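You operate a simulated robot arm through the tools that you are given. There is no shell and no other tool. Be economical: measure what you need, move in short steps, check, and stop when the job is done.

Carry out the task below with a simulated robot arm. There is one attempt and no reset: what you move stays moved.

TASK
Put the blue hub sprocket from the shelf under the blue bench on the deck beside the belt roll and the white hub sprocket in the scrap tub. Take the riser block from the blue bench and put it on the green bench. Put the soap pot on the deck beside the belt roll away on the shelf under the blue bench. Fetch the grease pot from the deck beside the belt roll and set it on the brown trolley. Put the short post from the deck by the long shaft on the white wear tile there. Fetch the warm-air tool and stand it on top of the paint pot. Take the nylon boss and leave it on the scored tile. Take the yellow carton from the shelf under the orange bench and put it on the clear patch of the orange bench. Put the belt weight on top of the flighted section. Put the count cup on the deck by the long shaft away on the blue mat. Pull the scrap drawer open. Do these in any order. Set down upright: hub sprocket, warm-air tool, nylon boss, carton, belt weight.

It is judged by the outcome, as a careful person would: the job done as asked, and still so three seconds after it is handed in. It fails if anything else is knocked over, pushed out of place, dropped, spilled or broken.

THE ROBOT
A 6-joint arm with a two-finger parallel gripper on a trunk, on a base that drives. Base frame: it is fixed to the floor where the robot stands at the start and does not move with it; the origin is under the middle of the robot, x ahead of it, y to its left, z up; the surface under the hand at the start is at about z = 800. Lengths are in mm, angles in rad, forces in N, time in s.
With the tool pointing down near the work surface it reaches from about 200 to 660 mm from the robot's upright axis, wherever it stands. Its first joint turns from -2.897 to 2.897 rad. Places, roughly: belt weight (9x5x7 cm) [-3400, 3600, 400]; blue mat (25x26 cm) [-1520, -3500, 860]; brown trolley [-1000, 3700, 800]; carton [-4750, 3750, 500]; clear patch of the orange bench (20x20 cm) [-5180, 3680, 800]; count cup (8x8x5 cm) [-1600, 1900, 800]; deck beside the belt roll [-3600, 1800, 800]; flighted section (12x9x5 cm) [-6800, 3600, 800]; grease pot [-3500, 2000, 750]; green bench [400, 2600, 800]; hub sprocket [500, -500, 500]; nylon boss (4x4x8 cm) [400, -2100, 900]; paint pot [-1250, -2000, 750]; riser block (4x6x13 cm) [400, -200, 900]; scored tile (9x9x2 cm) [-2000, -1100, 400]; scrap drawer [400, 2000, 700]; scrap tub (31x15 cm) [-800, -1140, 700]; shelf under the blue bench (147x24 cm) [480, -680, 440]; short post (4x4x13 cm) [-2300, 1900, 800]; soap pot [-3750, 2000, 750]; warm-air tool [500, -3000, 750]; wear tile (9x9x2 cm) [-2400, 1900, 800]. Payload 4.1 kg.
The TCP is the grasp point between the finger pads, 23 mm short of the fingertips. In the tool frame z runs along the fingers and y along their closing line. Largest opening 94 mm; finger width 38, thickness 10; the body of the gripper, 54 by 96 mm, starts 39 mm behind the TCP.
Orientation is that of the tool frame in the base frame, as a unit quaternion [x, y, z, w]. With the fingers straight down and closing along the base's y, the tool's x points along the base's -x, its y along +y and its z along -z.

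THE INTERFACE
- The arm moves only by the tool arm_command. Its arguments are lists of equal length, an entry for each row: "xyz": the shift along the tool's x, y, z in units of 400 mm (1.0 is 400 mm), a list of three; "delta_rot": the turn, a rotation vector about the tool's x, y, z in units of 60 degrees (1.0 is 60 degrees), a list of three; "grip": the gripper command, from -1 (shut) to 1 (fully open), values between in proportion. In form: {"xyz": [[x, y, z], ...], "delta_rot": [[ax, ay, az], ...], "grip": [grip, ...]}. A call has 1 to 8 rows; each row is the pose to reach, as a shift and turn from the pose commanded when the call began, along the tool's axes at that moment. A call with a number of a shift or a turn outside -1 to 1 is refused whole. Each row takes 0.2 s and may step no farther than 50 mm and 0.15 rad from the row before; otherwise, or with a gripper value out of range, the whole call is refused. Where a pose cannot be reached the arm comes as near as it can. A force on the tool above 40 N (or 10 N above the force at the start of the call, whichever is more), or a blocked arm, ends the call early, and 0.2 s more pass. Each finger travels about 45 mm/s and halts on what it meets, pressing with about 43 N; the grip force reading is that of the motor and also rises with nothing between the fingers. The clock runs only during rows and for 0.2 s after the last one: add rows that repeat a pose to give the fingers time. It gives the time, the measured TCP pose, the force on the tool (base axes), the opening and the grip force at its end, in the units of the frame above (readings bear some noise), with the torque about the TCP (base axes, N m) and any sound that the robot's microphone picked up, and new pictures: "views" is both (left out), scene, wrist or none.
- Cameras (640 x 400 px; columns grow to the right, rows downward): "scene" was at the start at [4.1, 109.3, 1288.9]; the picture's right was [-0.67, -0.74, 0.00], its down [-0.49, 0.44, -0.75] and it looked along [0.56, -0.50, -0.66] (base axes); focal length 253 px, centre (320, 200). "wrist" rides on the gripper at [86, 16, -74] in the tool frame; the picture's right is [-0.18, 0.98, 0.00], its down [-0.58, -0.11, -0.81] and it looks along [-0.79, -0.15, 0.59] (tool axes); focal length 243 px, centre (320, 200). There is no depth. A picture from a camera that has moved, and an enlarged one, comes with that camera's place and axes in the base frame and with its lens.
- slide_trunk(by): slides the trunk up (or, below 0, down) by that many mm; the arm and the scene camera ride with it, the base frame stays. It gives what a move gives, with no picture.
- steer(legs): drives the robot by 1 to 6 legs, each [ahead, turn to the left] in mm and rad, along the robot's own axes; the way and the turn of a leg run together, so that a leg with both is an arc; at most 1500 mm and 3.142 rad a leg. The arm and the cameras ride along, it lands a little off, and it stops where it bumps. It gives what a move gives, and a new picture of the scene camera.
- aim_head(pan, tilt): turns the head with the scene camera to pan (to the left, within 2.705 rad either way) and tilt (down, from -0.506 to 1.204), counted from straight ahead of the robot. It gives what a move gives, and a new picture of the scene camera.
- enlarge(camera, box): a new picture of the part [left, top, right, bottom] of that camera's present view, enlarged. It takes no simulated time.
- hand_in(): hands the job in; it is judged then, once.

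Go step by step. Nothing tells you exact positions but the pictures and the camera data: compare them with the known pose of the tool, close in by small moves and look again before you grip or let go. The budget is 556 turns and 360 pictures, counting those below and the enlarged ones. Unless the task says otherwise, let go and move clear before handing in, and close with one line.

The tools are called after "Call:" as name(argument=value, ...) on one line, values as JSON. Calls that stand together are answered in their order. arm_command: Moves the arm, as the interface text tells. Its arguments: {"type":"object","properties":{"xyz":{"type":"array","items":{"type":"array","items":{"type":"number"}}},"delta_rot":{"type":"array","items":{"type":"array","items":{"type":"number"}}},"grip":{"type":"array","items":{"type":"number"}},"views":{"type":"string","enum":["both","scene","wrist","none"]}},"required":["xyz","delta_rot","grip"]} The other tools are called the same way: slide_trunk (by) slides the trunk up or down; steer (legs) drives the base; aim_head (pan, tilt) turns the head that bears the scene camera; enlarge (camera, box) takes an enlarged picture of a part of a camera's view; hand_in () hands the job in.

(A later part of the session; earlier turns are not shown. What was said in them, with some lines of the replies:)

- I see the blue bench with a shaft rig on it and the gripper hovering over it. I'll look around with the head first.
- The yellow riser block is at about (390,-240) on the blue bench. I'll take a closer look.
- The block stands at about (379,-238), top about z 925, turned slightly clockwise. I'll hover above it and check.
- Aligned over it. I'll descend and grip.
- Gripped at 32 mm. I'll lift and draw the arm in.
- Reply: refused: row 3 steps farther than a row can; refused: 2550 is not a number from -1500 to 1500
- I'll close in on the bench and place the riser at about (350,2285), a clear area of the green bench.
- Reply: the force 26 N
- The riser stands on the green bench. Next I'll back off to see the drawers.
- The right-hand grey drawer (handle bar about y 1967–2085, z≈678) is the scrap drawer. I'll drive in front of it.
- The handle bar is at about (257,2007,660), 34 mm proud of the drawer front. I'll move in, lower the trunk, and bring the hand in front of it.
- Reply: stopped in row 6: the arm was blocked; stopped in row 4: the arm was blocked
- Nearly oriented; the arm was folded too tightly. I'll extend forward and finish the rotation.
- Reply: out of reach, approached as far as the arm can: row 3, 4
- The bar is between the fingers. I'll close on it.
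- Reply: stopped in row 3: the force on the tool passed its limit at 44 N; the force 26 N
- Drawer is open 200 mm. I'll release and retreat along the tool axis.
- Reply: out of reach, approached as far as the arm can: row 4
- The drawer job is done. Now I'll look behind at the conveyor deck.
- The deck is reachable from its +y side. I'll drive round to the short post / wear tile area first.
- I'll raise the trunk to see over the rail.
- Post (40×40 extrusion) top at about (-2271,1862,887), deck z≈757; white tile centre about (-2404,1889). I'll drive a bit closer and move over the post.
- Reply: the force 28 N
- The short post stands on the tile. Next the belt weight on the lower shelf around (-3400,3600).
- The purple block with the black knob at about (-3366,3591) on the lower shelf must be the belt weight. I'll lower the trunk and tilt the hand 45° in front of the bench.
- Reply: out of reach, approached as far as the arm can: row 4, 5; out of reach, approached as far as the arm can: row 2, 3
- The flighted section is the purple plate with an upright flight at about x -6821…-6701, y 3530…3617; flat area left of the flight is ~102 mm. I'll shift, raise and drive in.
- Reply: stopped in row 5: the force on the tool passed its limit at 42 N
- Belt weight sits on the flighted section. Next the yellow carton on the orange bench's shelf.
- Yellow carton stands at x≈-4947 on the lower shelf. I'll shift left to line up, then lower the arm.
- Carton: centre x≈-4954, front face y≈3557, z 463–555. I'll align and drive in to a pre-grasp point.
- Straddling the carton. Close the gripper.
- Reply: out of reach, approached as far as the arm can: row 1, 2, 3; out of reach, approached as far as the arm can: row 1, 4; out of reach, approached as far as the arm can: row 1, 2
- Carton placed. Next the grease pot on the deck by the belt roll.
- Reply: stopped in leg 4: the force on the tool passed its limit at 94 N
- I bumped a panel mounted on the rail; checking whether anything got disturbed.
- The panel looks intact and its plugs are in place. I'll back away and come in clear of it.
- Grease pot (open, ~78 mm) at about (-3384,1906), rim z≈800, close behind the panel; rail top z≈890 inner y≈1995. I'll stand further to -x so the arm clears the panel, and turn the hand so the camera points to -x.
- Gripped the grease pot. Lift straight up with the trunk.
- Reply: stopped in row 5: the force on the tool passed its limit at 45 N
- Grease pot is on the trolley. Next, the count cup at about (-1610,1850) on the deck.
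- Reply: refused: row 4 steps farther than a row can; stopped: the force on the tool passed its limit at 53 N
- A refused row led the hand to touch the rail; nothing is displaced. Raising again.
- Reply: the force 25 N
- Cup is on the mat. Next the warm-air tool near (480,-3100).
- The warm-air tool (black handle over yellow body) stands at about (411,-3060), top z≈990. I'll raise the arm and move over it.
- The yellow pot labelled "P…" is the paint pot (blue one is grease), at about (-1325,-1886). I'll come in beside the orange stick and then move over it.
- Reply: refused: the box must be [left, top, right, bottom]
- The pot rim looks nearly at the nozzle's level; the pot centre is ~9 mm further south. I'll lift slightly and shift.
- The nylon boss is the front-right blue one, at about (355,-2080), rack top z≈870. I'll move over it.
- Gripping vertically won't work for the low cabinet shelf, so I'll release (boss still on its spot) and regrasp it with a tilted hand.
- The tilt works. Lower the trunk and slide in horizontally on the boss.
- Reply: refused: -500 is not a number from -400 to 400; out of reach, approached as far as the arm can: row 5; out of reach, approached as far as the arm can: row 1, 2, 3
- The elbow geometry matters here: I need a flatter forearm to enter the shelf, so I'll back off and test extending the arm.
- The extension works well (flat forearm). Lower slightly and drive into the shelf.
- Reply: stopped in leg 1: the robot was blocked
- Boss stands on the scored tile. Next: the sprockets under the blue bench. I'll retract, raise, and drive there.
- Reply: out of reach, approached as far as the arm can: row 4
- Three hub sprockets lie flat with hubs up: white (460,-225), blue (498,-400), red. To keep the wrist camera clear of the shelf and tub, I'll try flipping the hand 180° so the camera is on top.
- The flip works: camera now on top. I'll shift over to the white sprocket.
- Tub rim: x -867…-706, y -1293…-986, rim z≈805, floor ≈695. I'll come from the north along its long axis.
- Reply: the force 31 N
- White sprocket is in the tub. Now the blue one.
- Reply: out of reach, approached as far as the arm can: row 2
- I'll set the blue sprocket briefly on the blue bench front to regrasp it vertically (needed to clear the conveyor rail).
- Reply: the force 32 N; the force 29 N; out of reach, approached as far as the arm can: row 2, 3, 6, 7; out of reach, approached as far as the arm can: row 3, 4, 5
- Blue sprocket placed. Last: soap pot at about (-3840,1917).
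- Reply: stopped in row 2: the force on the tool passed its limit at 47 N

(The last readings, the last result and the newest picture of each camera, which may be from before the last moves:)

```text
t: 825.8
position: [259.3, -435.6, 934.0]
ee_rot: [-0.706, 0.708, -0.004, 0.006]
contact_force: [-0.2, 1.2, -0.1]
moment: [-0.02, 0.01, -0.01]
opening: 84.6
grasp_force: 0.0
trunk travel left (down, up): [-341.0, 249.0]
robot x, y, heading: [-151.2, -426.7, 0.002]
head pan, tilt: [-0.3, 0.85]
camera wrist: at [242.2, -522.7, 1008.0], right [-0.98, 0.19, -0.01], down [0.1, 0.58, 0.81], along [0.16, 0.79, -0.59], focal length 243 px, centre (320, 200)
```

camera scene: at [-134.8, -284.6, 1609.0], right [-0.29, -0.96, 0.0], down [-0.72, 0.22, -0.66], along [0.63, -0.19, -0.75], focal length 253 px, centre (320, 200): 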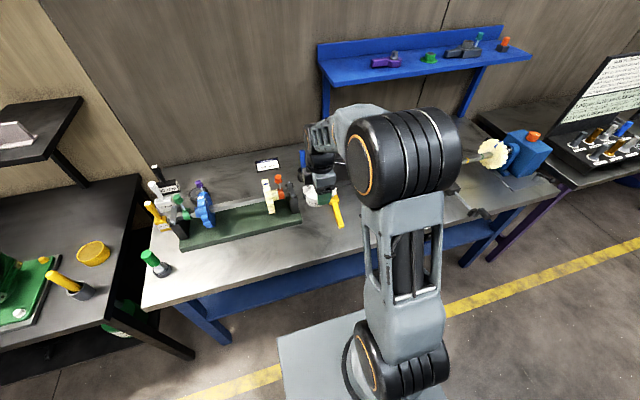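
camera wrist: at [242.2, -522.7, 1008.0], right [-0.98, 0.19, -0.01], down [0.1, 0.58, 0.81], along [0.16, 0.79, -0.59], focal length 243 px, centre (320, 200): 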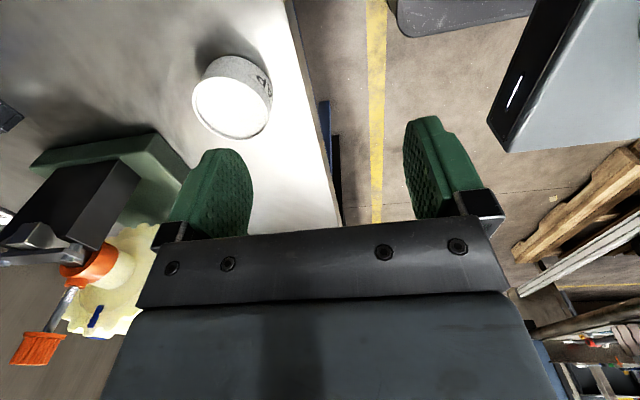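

Call:
steer(legs=[[-220, 0]])

Call:
arm_command(xyz=[[0, -0.05, 0], [0, -0.1, 0], [0, -0.15, 0], [0, -0.2, 0], [0, -0.25, 0], [0, -0.3, 0]], delta_rot=[[0, 0, -0.125], [0, 0, -0.25], [0, 0, -0.375], [0, 0, -0.5], [0, 0, -0.625], [0, 0, -0.75]], grip=[1, 1, 1, 1, 1, 1], views="none")

Call:
arm_command(xyz=[[0, 0, 0], [0, 0, 0], [0, 0, 0], [0, 0, 0], [0, 0, 0], [0, 0, 0]], delta_rot=[[0, 0, -0.125], [0, 0, -0.25], [0, 0, -0.375], [0, 0, -0.5], [0, 0, -0.625], [0, 0, -0.75]], grip=[1, 1, 1, 1, 1, 1], views="none")

Call:
arm_command(xyz=[[0, 0, 0], [0, 0, 0], [0, 0, 0], [0, 0, 0], [0, 0, 0], [0, 0, 0], [0, 0, 0], [0, 0, 0]], delta_rot=[[0, 0.125, 0], [0, 0.25, 0], [0, 0.375, 0], [0, 0.5, 0], [0, 0.625, 0], [0, 0.75, 0], [0, 0.875, 0], [0, 1.0, 0]], grip=[1, 1, 1, 1, 1, 1, 1, 1], views="wrist")

```text
t: 827.5
position: [36.0, -436.1, 934.6]
ee_rot: [0.707, -0.707, 0.004, -0.006]
contact_force: [0.2, 0.2, 0.0]
moment: [0.0, 0.01, 0.0]
opening: 84.5
grasp_force: 0.1
trunk travel left (down, up): [-341.0, 249.0]
robot x, y, heading: [-371.0, -428.1, 0.002]
head pan, tilt: [-0.3, 0.85]
camera scene: at [-359.6, -284.9, 1369.0], right [-0.3, -0.96, 0.0], down [-0.72, 0.22, -0.66], along [0.63, -0.19, -0.75], focal length 253 px, centre (320, 200)
```

scene: 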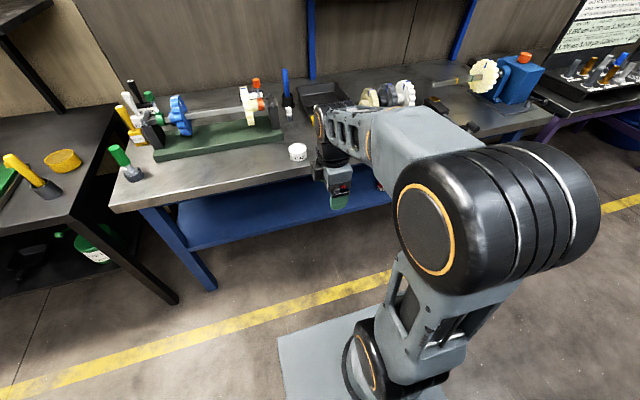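

```text
t: 828.9
position: [156.2, -436.0, 934.1]
ee_rot: [0.924, -0.383, 0.007, -0.003]
contact_force: [0.0, 1.0, -0.3]
moment: [-0.02, -0.04, -0.01]
opening: 94.0
grasp_force: 0.0
trunk travel left (down, up): [-341.0, 249.0]
robot x, y, heading: [-375.4, -428.8, 0.001]
head pan, tilt: [-0.3, 0.85]
```

```text
t: 830.3
position: [150.8, -388.8, 933.6]
ee_rot: [1.0, -0.016, 0.008, 0.01]
contact_force: [-0.2, -0.3, 0.4]
moment: [0.02, 0.02, 0.04]
opening: 94.1
grasp_force: 0.1
out of reach, approached as far as the arm can: row 5, 6
trunk travel left (down, up): [-341.0, 249.0]
robot x, y, heading: [-375.4, -427.7, 0.001]
head pan, tilt: [-0.3, 0.85]
```

```text
t: 832.1
position: [150.8, -399.2, 931.1]
ee_rot: [0.895, -0.016, 0.445, 0.027]
contact_force: [0.3, 0.2, 0.6]
moment: [0.03, 0.04, -0.01]
opening: 94.1
grasp_force: 0.1
out of reach, approached as far as the arm can: row 1, 7, 8
trunk travel left (down, up): [-341.0, 249.0]
robot x, y, heading: [-375.0, -428.9, 0.004]
head pan, tilt: [-0.3, 0.85]
camera wrist: at [143.4, -411.4, 1045.0], right [-0.16, -0.98, -0.11], down [-0.99, 0.16, 0.02], along [0.0, 0.11, -0.99], focal length 243 px, centre (320, 200)
```

wrist: 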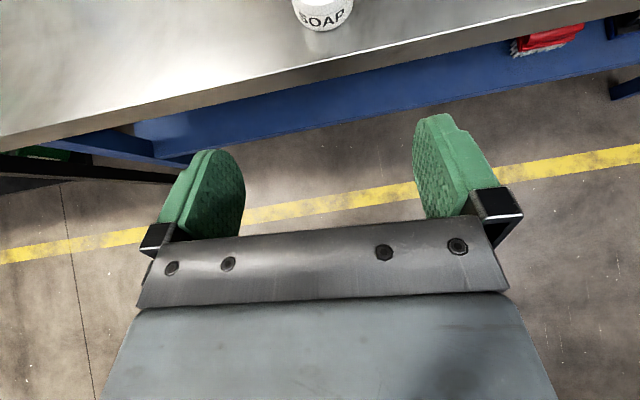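

Call:
slide_trunk(by=-98)

Call:
steer(legs=[[0, -0.045], [110, 0]])

Call:
enlarge(camera="wrist", box=[0, 0, 640, 400])

```text
t: 833.5
position: [151.7, -399.5, 833.9]
ee_rot: [0.895, -0.016, 0.445, 0.029]
contact_force: [-0.9, 0.7, -1.3]
moment: [0.03, 0.0, 0.0]
opening: 93.6
grasp_force: 0.0
trunk travel left (down, up): [-243.0, 347.0]
robot x, y, heading: [-376.0, -428.4, -0.005]
head pan, tilt: [-0.3, 0.85]
```

```text
t: 835.1
position: [261.7, -428.9, 832.7]
ee_rot: [0.894, -0.036, 0.444, 0.039]
contact_force: [0.2, 0.6, -0.3]
moment: [-0.02, -0.01, -0.01]
opening: 93.9
grasp_force: 0.0
trunk travel left (down, up): [-243.0, 347.0]
robot x, y, heading: [-264.3, -432.5, -0.043]
head pan, tilt: [-0.3, 0.85]
camera scene: at [-242.7, -290.6, 1271.0], right [-0.34, -0.94, 0.0], down [-0.71, 0.25, -0.66], along [0.62, -0.22, -0.75], focal length 253 px, centre (320, 200)
```

scene: 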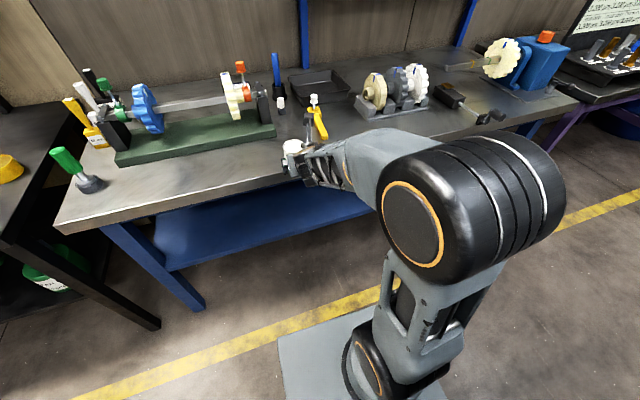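

```text
1.00 times, centred on (320, 200) of wrist (not enlarged: the box is as wide or as high as the picture)
camera zoom: at [254.3, -439.9, 947.4], right [-0.21, -0.97, -0.11], down [-0.98, 0.21, 0.02], along [0.0, 0.11, -0.99], focal length 243 px, centre (320, 200)
```

zoom: 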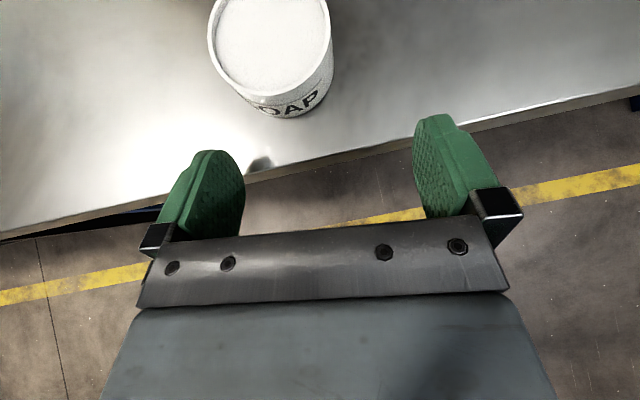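

Call:
arm_command(xyz=[[0, -0.022, 0], [0, -0.022, 0]], delta_rot=[[0, 0, 0], [0, 0, 0]], grip=[1, 1], views="none")

Call:
steer(legs=[[40, 0]])

Call:
enlarge(camera="wrist", box=[0, 0, 640, 400])

```text
t: 835.7
position: [263.1, -419.9, 832.6]
ee_rot: [0.894, -0.035, 0.444, 0.038]
contact_force: [0.6, -0.4, 0.1]
moment: [0.01, -0.03, 0.01]
opening: 93.9
grasp_force: 0.0
trunk travel left (down, up): [-243.0, 347.0]
robot x, y, heading: [-268.2, -430.0, -0.051]
head pan, tilt: [-0.3, 0.85]
```

```text
t: 836.5
position: [303.8, -421.8, 833.1]
ee_rot: [0.894, -0.036, 0.445, 0.039]
contact_force: [0.0, -0.5, 0.0]
moment: [0.0, -0.02, 0.03]
opening: 94.0
grasp_force: 0.1
trunk travel left (down, up): [-243.0, 347.0]
robot x, y, heading: [-226.2, -431.4, -0.043]
head pan, tilt: [-0.3, 0.85]
camera scene: at [-202.9, -292.5, 1271.0], right [-0.34, -0.94, 0.0], down [-0.71, 0.26, -0.66], along [0.62, -0.22, -0.75], focal length 253 px, centre (320, 200)
```

scene: 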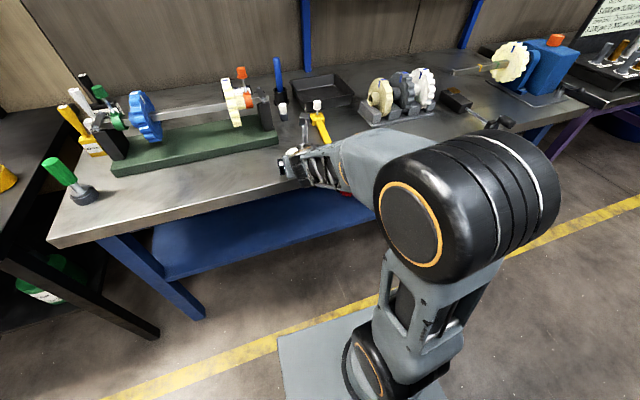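

```text
1.00 times, centred on (320, 200) of wrist (not enlarged: the box is as wide or as high as the picture)
camera zoom: at [294.8, -433.1, 946.7], right [-0.21, -0.97, -0.11], down [-0.98, 0.21, 0.02], along [0.0, 0.11, -0.99], focal length 243 px, centre (320, 200)
```

zoom: 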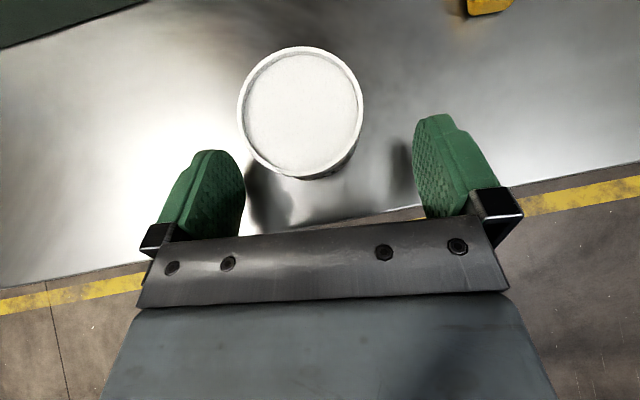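

Call:
arm_command(xyz=[[0, -0.02, 0], [0, -0.02, 0]], delta_rot=[[0, 0, 0], [0, 0, 0]], grip=[1, 1], views="none")

Call:
steer(legs=[[27, 0]])

Call:
enlarge(camera="wrist", box=[0, 0, 640, 400])

```text
t: 837.1
position: [304.6, -414.4, 832.8]
ee_rot: [0.895, -0.036, 0.443, 0.039]
contact_force: [0.6, 0.6, 0.5]
moment: [-0.01, 0.0, -0.02]
opening: 94.2
grasp_force: 0.0
trunk travel left (down, up): [-243.0, 347.0]
robot x, y, heading: [-224.5, -431.3, -0.048]
head pan, tilt: [-0.3, 0.85]
```

```text
t: 838.0
position: [331.0, -415.1, 833.2]
ee_rot: [0.895, -0.035, 0.443, 0.039]
contact_force: [-0.2, 0.7, 0.5]
moment: [0.0, -0.02, 0.01]
opening: 94.1
grasp_force: 0.1
trunk travel left (down, up): [-243.0, 347.0]
robot x, y, heading: [-196.8, -432.9, -0.045]
head pan, tilt: [-0.3, 0.85]
camera scene: at [-175.8, -293.7, 1271.0], right [-0.34, -0.94, 0.0], down [-0.71, 0.26, -0.66], along [0.62, -0.22, -0.75], focal length 253 px, centre (320, 200)
```

scene: 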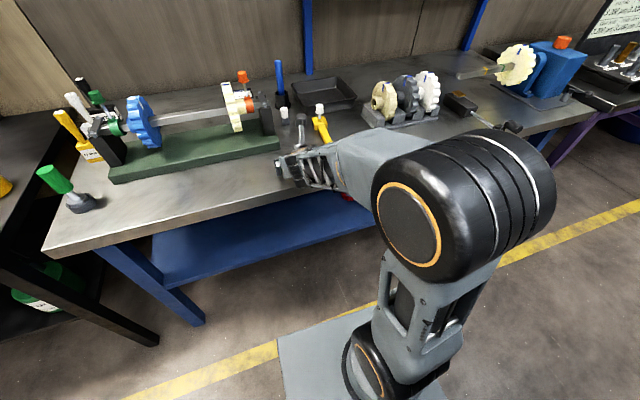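

```text
1.00 times, centred on (320, 200) of wrist (not enlarged: the box is as wide or as high as the picture)
camera zoom: at [322.6, -426.6, 946.7], right [-0.21, -0.97, -0.11], down [-0.98, 0.21, 0.02], along [0.0, 0.11, -0.99], focal length 243 px, centre (320, 200)
```

zoom: 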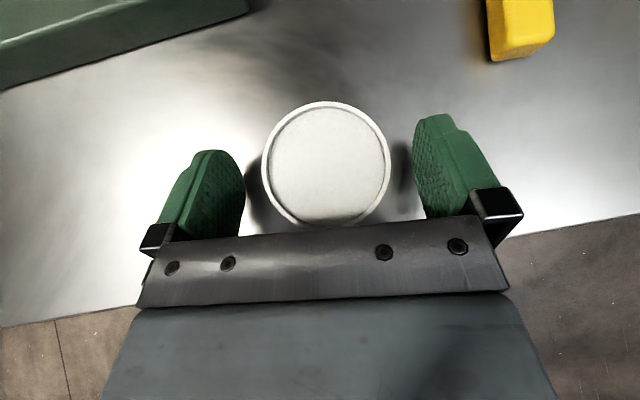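

Call:
arm_command(xyz=[[0, 0, 0], [0, 0, 0], [0, 0, 0], [0, 0, 0], [-0.04, 0, -0.03], [0.03, 0, -0.06]], delta_rot=[[0, 0, 0], [0, 0, 0], [0, 0, 0], [0, 0, 0], [0, 0, 0], [0, 0, 0]], grip=[-1, -1, -1, -1, -1, -1], views="wrist")

```text
t: 839.4
position: [319.5, -412.5, 855.0]
ee_rot: [0.895, -0.035, 0.443, 0.038]
contact_force: [-0.5, -0.4, -1.6]
moment: [0.01, -0.02, 0.06]
opening: 58.6
grasp_force: 42.9
trunk travel left (down, up): [-243.0, 347.0]
robot x, y, heading: [-195.8, -435.0, -0.045]
head pan, tilt: [-0.3, 0.85]
camera wrist: at [312.0, -423.5, 969.1], right [-0.21, -0.97, -0.11], down [-0.98, 0.21, 0.02], along [0.0, 0.11, -0.99], focal length 243 px, centre (320, 200)
```

wrist: 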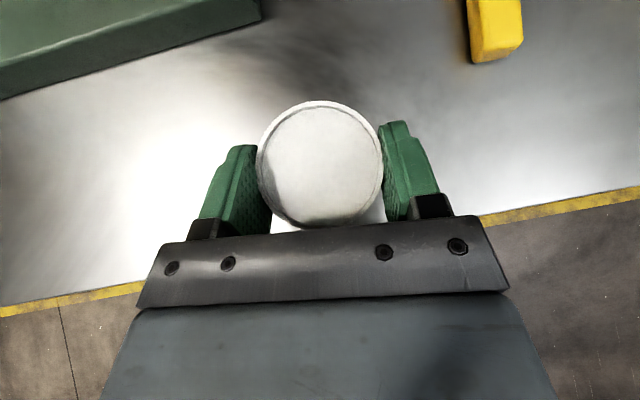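

Call:
steer(legs=[[-330, 0.045]])

Call:
slide_trunk(by=-238)

Call:
arm_command(xyz=[[-0.02, 0, 0.1], [-0.05, 0, 0.19], [-0.09, 0, 0.28], [-0.13, 0, 0.37]], delta_rot=[[0, 0, 0], [0, 0, 0], [0, 0, 0], [0, 0, 0]], grip=[-1, -1, -1, -1], views="wrist")

```text
t: 841.5
position: [-9.5, -380.9, 855.5]
ee_rot: [0.895, -0.016, 0.444, 0.029]
contact_force: [0.9, 0.5, -0.5]
moment: [0.0, -0.02, -0.02]
opening: 58.3
grasp_force: 42.7
trunk travel left (down, up): [-243.0, 347.0]
robot x, y, heading: [-527.6, -427.9, -0.004]
head pan, tilt: [-0.3, 0.85]
camera scene: at [-510.2, -284.8, 1271.0], right [-0.3, -0.95, 0.0], down [-0.72, 0.22, -0.66], along [0.63, -0.2, -0.75], focal length 253 px, centre (320, 200)
```

scene: 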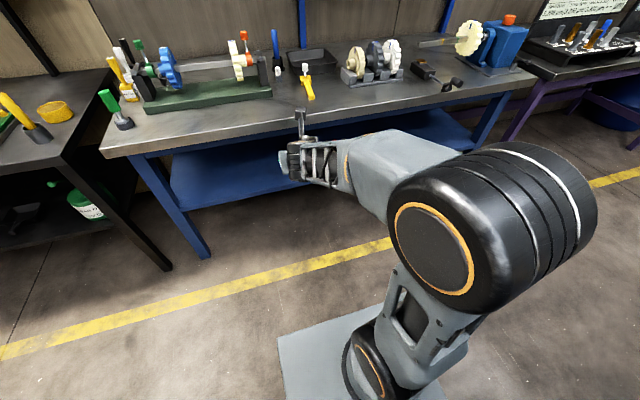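

```text
t: 844.0
position: [-9.4, -380.9, 617.9]
ee_rot: [0.895, -0.016, 0.444, 0.029]
contact_force: [0.6, -0.2, -1.3]
moment: [0.01, 0.03, 0.01]
opening: 58.5
grasp_force: 43.0
trunk travel left (down, up): [-5.0, 585.0]
robot x, y, heading: [-527.9, -426.3, -0.002]
head pan, tilt: [-0.3, 0.85]
```

```text
t: 845.0
position: [77.6, -392.0, 488.9]
ee_rot: [0.895, -0.017, 0.445, 0.03]
contact_force: [0.2, 0.4, -1.8]
moment: [0.01, 0.0, -0.02]
opening: 58.5
grasp_force: 42.4
trunk travel left (down, up): [-5.0, 585.0]
robot x, y, heading: [-527.9, -427.7, -0.002]
head pan, tilt: [-0.3, 0.85]
camera wrist: at [69.5, -403.2, 602.3], right [-0.17, -0.98, -0.11], down [-0.99, 0.16, 0.02], along [0.0, 0.11, -0.99], focal length 243 px, centre (320, 200)
```

wrist: 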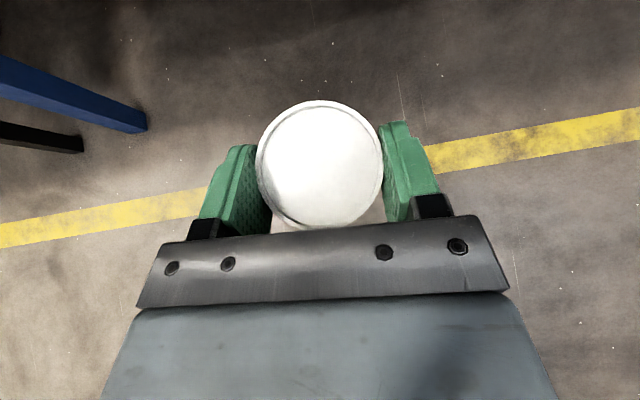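

Call:
arm_command(xyz=[[0.045, 0, 0.06], [0.09, 0, 0.12]], delta_rot=[[0, 0, 0], [0, 0, 0]], grip=[-1, -1], views="none")

Call:
aim_head(pan=0.0, tilt=0.6)

Call:
steer(legs=[[220, 0]])

Call:
enlarge(camera="wrist", box=[0, 0, 640, 400])

```text
t: 845.6
position: [135.9, -395.9, 487.2]
ee_rot: [0.895, -0.016, 0.444, 0.029]
contact_force: [-0.3, -0.1, -1.7]
moment: [0.0, 0.01, -0.03]
opening: 58.7
grasp_force: 42.8
trunk travel left (down, up): [-5.0, 585.0]
robot x, y, heading: [-524.5, -426.9, 0.0]
head pan, tilt: [-0.3, 0.85]
```

```text
t: 846.4
position: [136.4, -394.7, 485.8]
ee_rot: [0.896, -0.016, 0.444, 0.029]
contact_force: [-0.2, 0.5, -1.3]
moment: [0.03, -0.02, 0.0]
opening: 58.6
grasp_force: 43.1
trunk travel left (down, up): [-5.0, 585.0]
robot x, y, heading: [-525.9, -429.5, -0.0]
head pan, tilt: [0.0, 0.6]
camera scene: at [-496.5, -261.8, 1053.9], right [0.0, -1.0, 0.0], down [-0.57, 0.0, -0.82], along [0.82, 0.0, -0.57], focal length 253 px, centre (320, 200)
```

scene: 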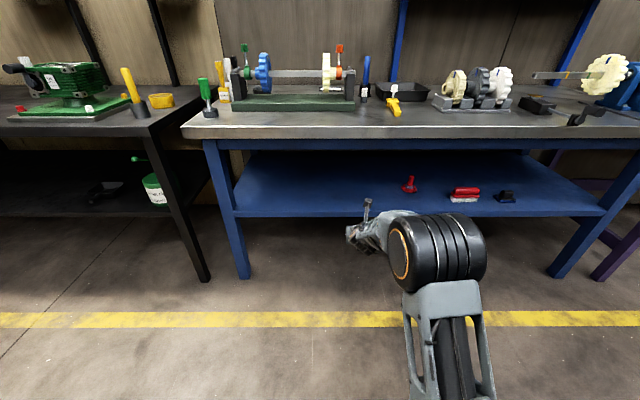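

```text
t: 848.1
position: [354.2, -392.6, 487.4]
ee_rot: [0.896, -0.014, 0.444, 0.028]
contact_force: [0.4, 0.5, -1.4]
moment: [-0.01, 0.03, 0.0]
opening: 58.3
grasp_force: 42.5
trunk travel left (down, up): [-5.0, 585.0]
robot x, y, heading: [-308.7, -424.4, 0.002]
head pan, tilt: [0.0, 0.6]
camera scene: at [-279.5, -261.7, 1053.9], right [0.0, -1.0, 0.0], down [-0.57, 0.0, -0.82], along [0.82, 0.0, -0.57], focal length 253 px, centre (320, 200)
```

scene: 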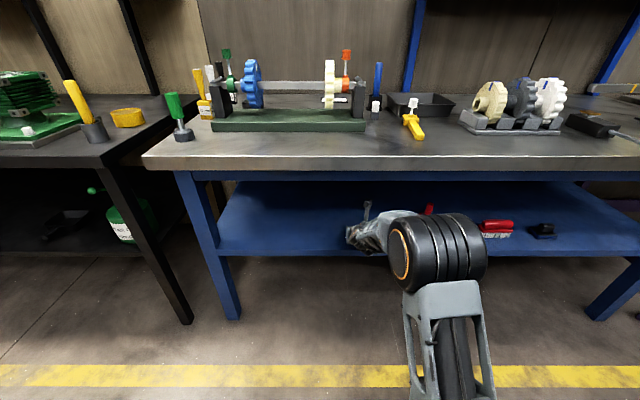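

```text
1.00 times, centred on (320, 200) of wrist (not enlarged: the box is as wide or as high as the picture)
camera zoom: at [346.4, -404.2, 601.0], right [-0.16, -0.98, -0.11], down [-0.99, 0.16, 0.02], along [0.0, 0.11, -0.99], focal length 243 px, centre (320, 200)
```

zoom: 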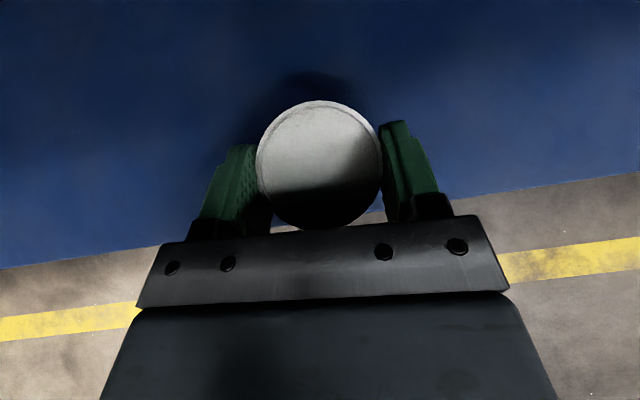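

Call:
steer(legs=[[95, 0]])

Call:
arm_command(xyz=[[-0.008, 0, 0.006], [-0.016, 0, 0.012], [-0.024, 0, 0.018], [-0.032, 0, 0.024], [-0.04, 0, 0.03]], delta_rot=[[0, 0, 0], [0, 0, 0], [0, 0, 0], [0, 0, 0], [0, 0, 0]], grip=[-1, -1, -1, -1, -1], views="none")

```text
t: 849.2
position: [447.4, -390.2, 487.0]
ee_rot: [0.895, -0.013, 0.445, 0.028]
contact_force: [-0.4, 0.6, -0.9]
moment: [0.0, 0.01, 0.02]
opening: 58.4
grasp_force: 43.1
trunk travel left (down, up): [-5.0, 585.0]
robot x, y, heading: [-212.8, -427.4, 0.008]
head pan, tilt: [0.0, 0.6]
camera scene: at [-185.5, -261.4, 1053.9], right [0.0, -1.0, 0.0], down [-0.57, 0.0, -0.83], along [0.82, 0.0, -0.57], focal length 253 px, centre (320, 200)
```

scene: 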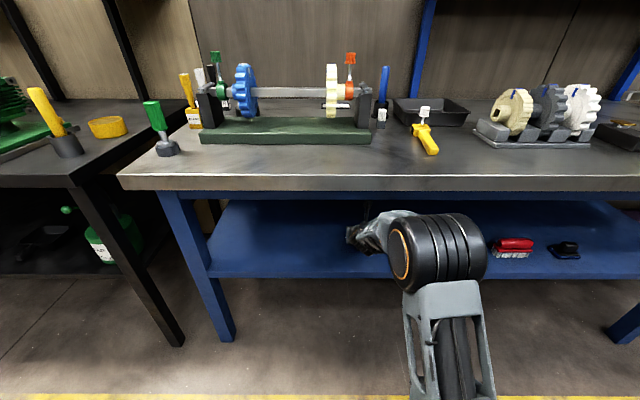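

```text
t: 850.4
position: [449.0, -391.5, 466.0]
ee_rot: [0.895, -0.014, 0.444, 0.029]
contact_force: [0.0, -0.3, -1.8]
moment: [0.02, 0.03, -0.01]
opening: 58.4
grasp_force: 43.6
trunk travel left (down, up): [-5.0, 585.0]
robot x, y, heading: [-215.1, -423.7, 0.008]
head pan, tilt: [0.0, 0.6]
```

Call:
arm_command(xyz=[[-0.006, 0, 0.0045], [-0.012, 0, 0.009], [-0.018, 0, 0.0135], [-0.024, 0, 0.018]], delta_rot=[[0, 0, 0], [0, 0, 0], [0, 0, 0], [0, 0, 0]], grip=[-1, -1, -1, -1], views="wrist")

```text
t: 851.4
position: [449.0, -392.7, 460.3]
ee_rot: [0.893, -0.014, 0.45, 0.028]
contact_force: [-1.4, 1.8, 29.5]
moment: [0.9, -0.08, 0.1]
opening: 58.7
grasp_force: 42.9
trunk travel left (down, up): [-5.0, 585.0]
robot x, y, heading: [-218.8, -427.1, 0.01]
head pan, tilt: [0.0, 0.6]
camera wrist: at [439.6, -403.7, 574.2], right [-0.16, -0.98, -0.11], down [-0.99, 0.16, 0.01], along [0.01, 0.11, -0.99], focal length 243 px, centre (320, 200)
```

wrist: 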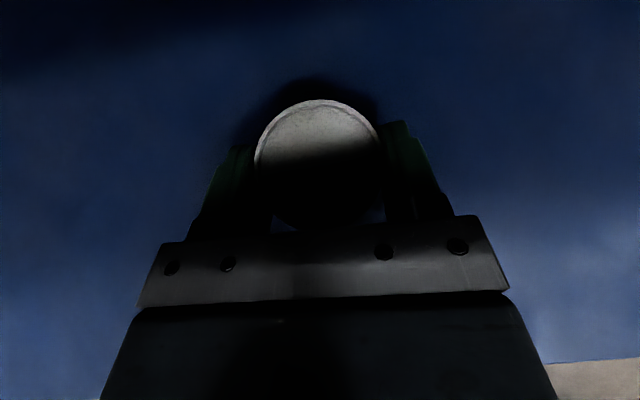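

Call:
arm_command(xyz=[[0.012, 0, -0.009], [0.012, 0, -0.009], [0.012, 0, -0.009]], delta_rot=[[0, 0, 0], [0, 0, 0], [0, 0, 0]], grip=[-0.9, 0.8, 1], views="wrist")

```text
t: 852.2
position: [447.0, -390.7, 460.9]
ee_rot: [0.895, -0.012, 0.445, 0.026]
contact_force: [2.1, -3.7, 5.7]
moment: [0.18, 0.36, 0.18]
opening: 89.5
grasp_force: 0.1
trunk travel left (down, up): [-5.0, 585.0]
robot x, y, heading: [-209.0, -428.8, 0.004]
head pan, tilt: [0.0, 0.6]
camera wrist: at [439.3, -402.3, 575.0], right [-0.16, -0.98, -0.11], down [-0.99, 0.16, 0.02], along [0.0, 0.11, -0.99], focal length 243 px, centre (320, 200)
```

wrist: 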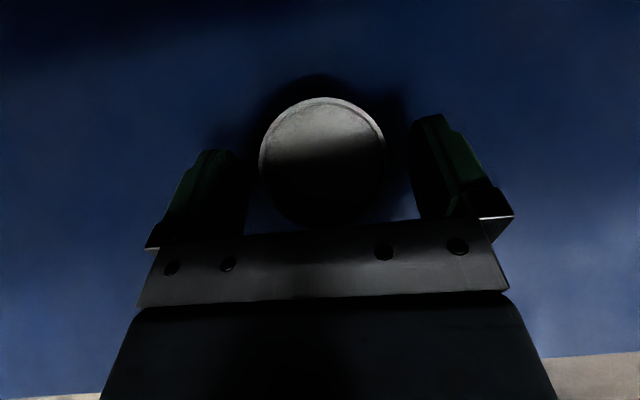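

Call:
arm_command(xyz=[[0.01, 0, -0.008], [0.02, 0, -0.016]], delta_rot=[[0, 0, 0], [0, 0, 0]], grip=[1, 1], views="none")

Call:
steer(legs=[[-450, 0]])

Call:
enlarge(camera="scene", box=[260, 150, 460, 260])

```text
t: 852.8
position: [447.2, -392.6, 470.3]
ee_rot: [0.896, -0.014, 0.444, 0.029]
contact_force: [-0.5, 0.0, -0.6]
moment: [0.01, -0.01, 0.0]
opening: 93.9
grasp_force: 0.1
trunk travel left (down, up): [-5.0, 585.0]
robot x, y, heading: [-212.2, -428.1, 0.003]
head pan, tilt: [0.0, 0.6]
```

```text
t: 855.5
position: [-4.1, -391.8, 472.4]
ee_rot: [0.895, -0.012, 0.445, 0.027]
contact_force: [0.6, -0.3, -0.5]
moment: [-0.01, 0.0, -0.02]
opening: 93.7
grasp_force: 0.1
trunk travel left (down, up): [-5.0, 585.0]
robot x, y, heading: [-666.9, -430.9, 0.012]
head pan, tilt: [0.0, 0.6]
camera scene: at [-638.0, -263.5, 1053.9], right [0.01, -1.0, 0.0], down [-0.56, 0.0, -0.83], along [0.83, 0.0, -0.56], focal length 253 px, centre (320, 200)
```

scene: 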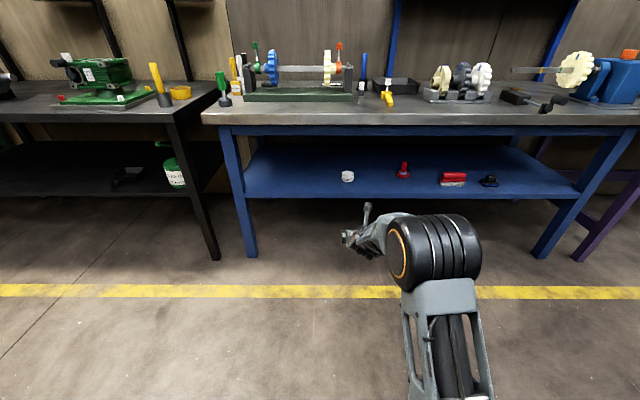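

```text
3.20 times, centred on (360, 205) of scene
camera zoom: at [-638.0, -263.5, 1053.9], right [0.01, -1.0, 0.0], down [-0.56, 0.0, -0.83], along [0.83, 0.0, -0.56], focal length 809 px, centre (192, 184)
```

zoom: 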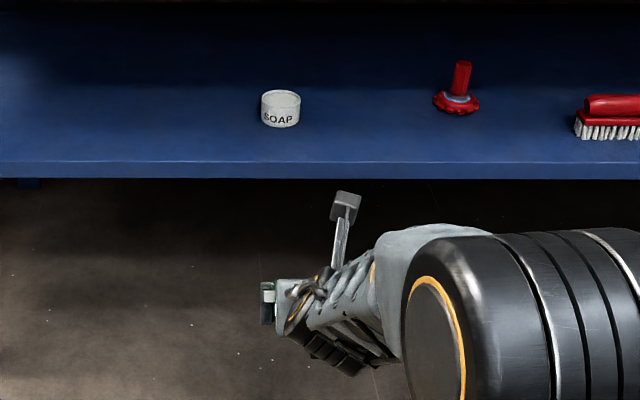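

All eleven jobs are placed and checked, and the arm is clear, so I'm handing in.

Call:
hand_in()

```text
The job is handed in.
```

I finished every item on the list and handed the job in. Three accidental contacts, none of which left anything visibly out of place: a knock against the 24 V panel by the belt roll, a touch on the conveyor rail while going for the count cup, and the forearm catching the cabinet's upper shelf edge while setting the nylon boss on the scored tile.
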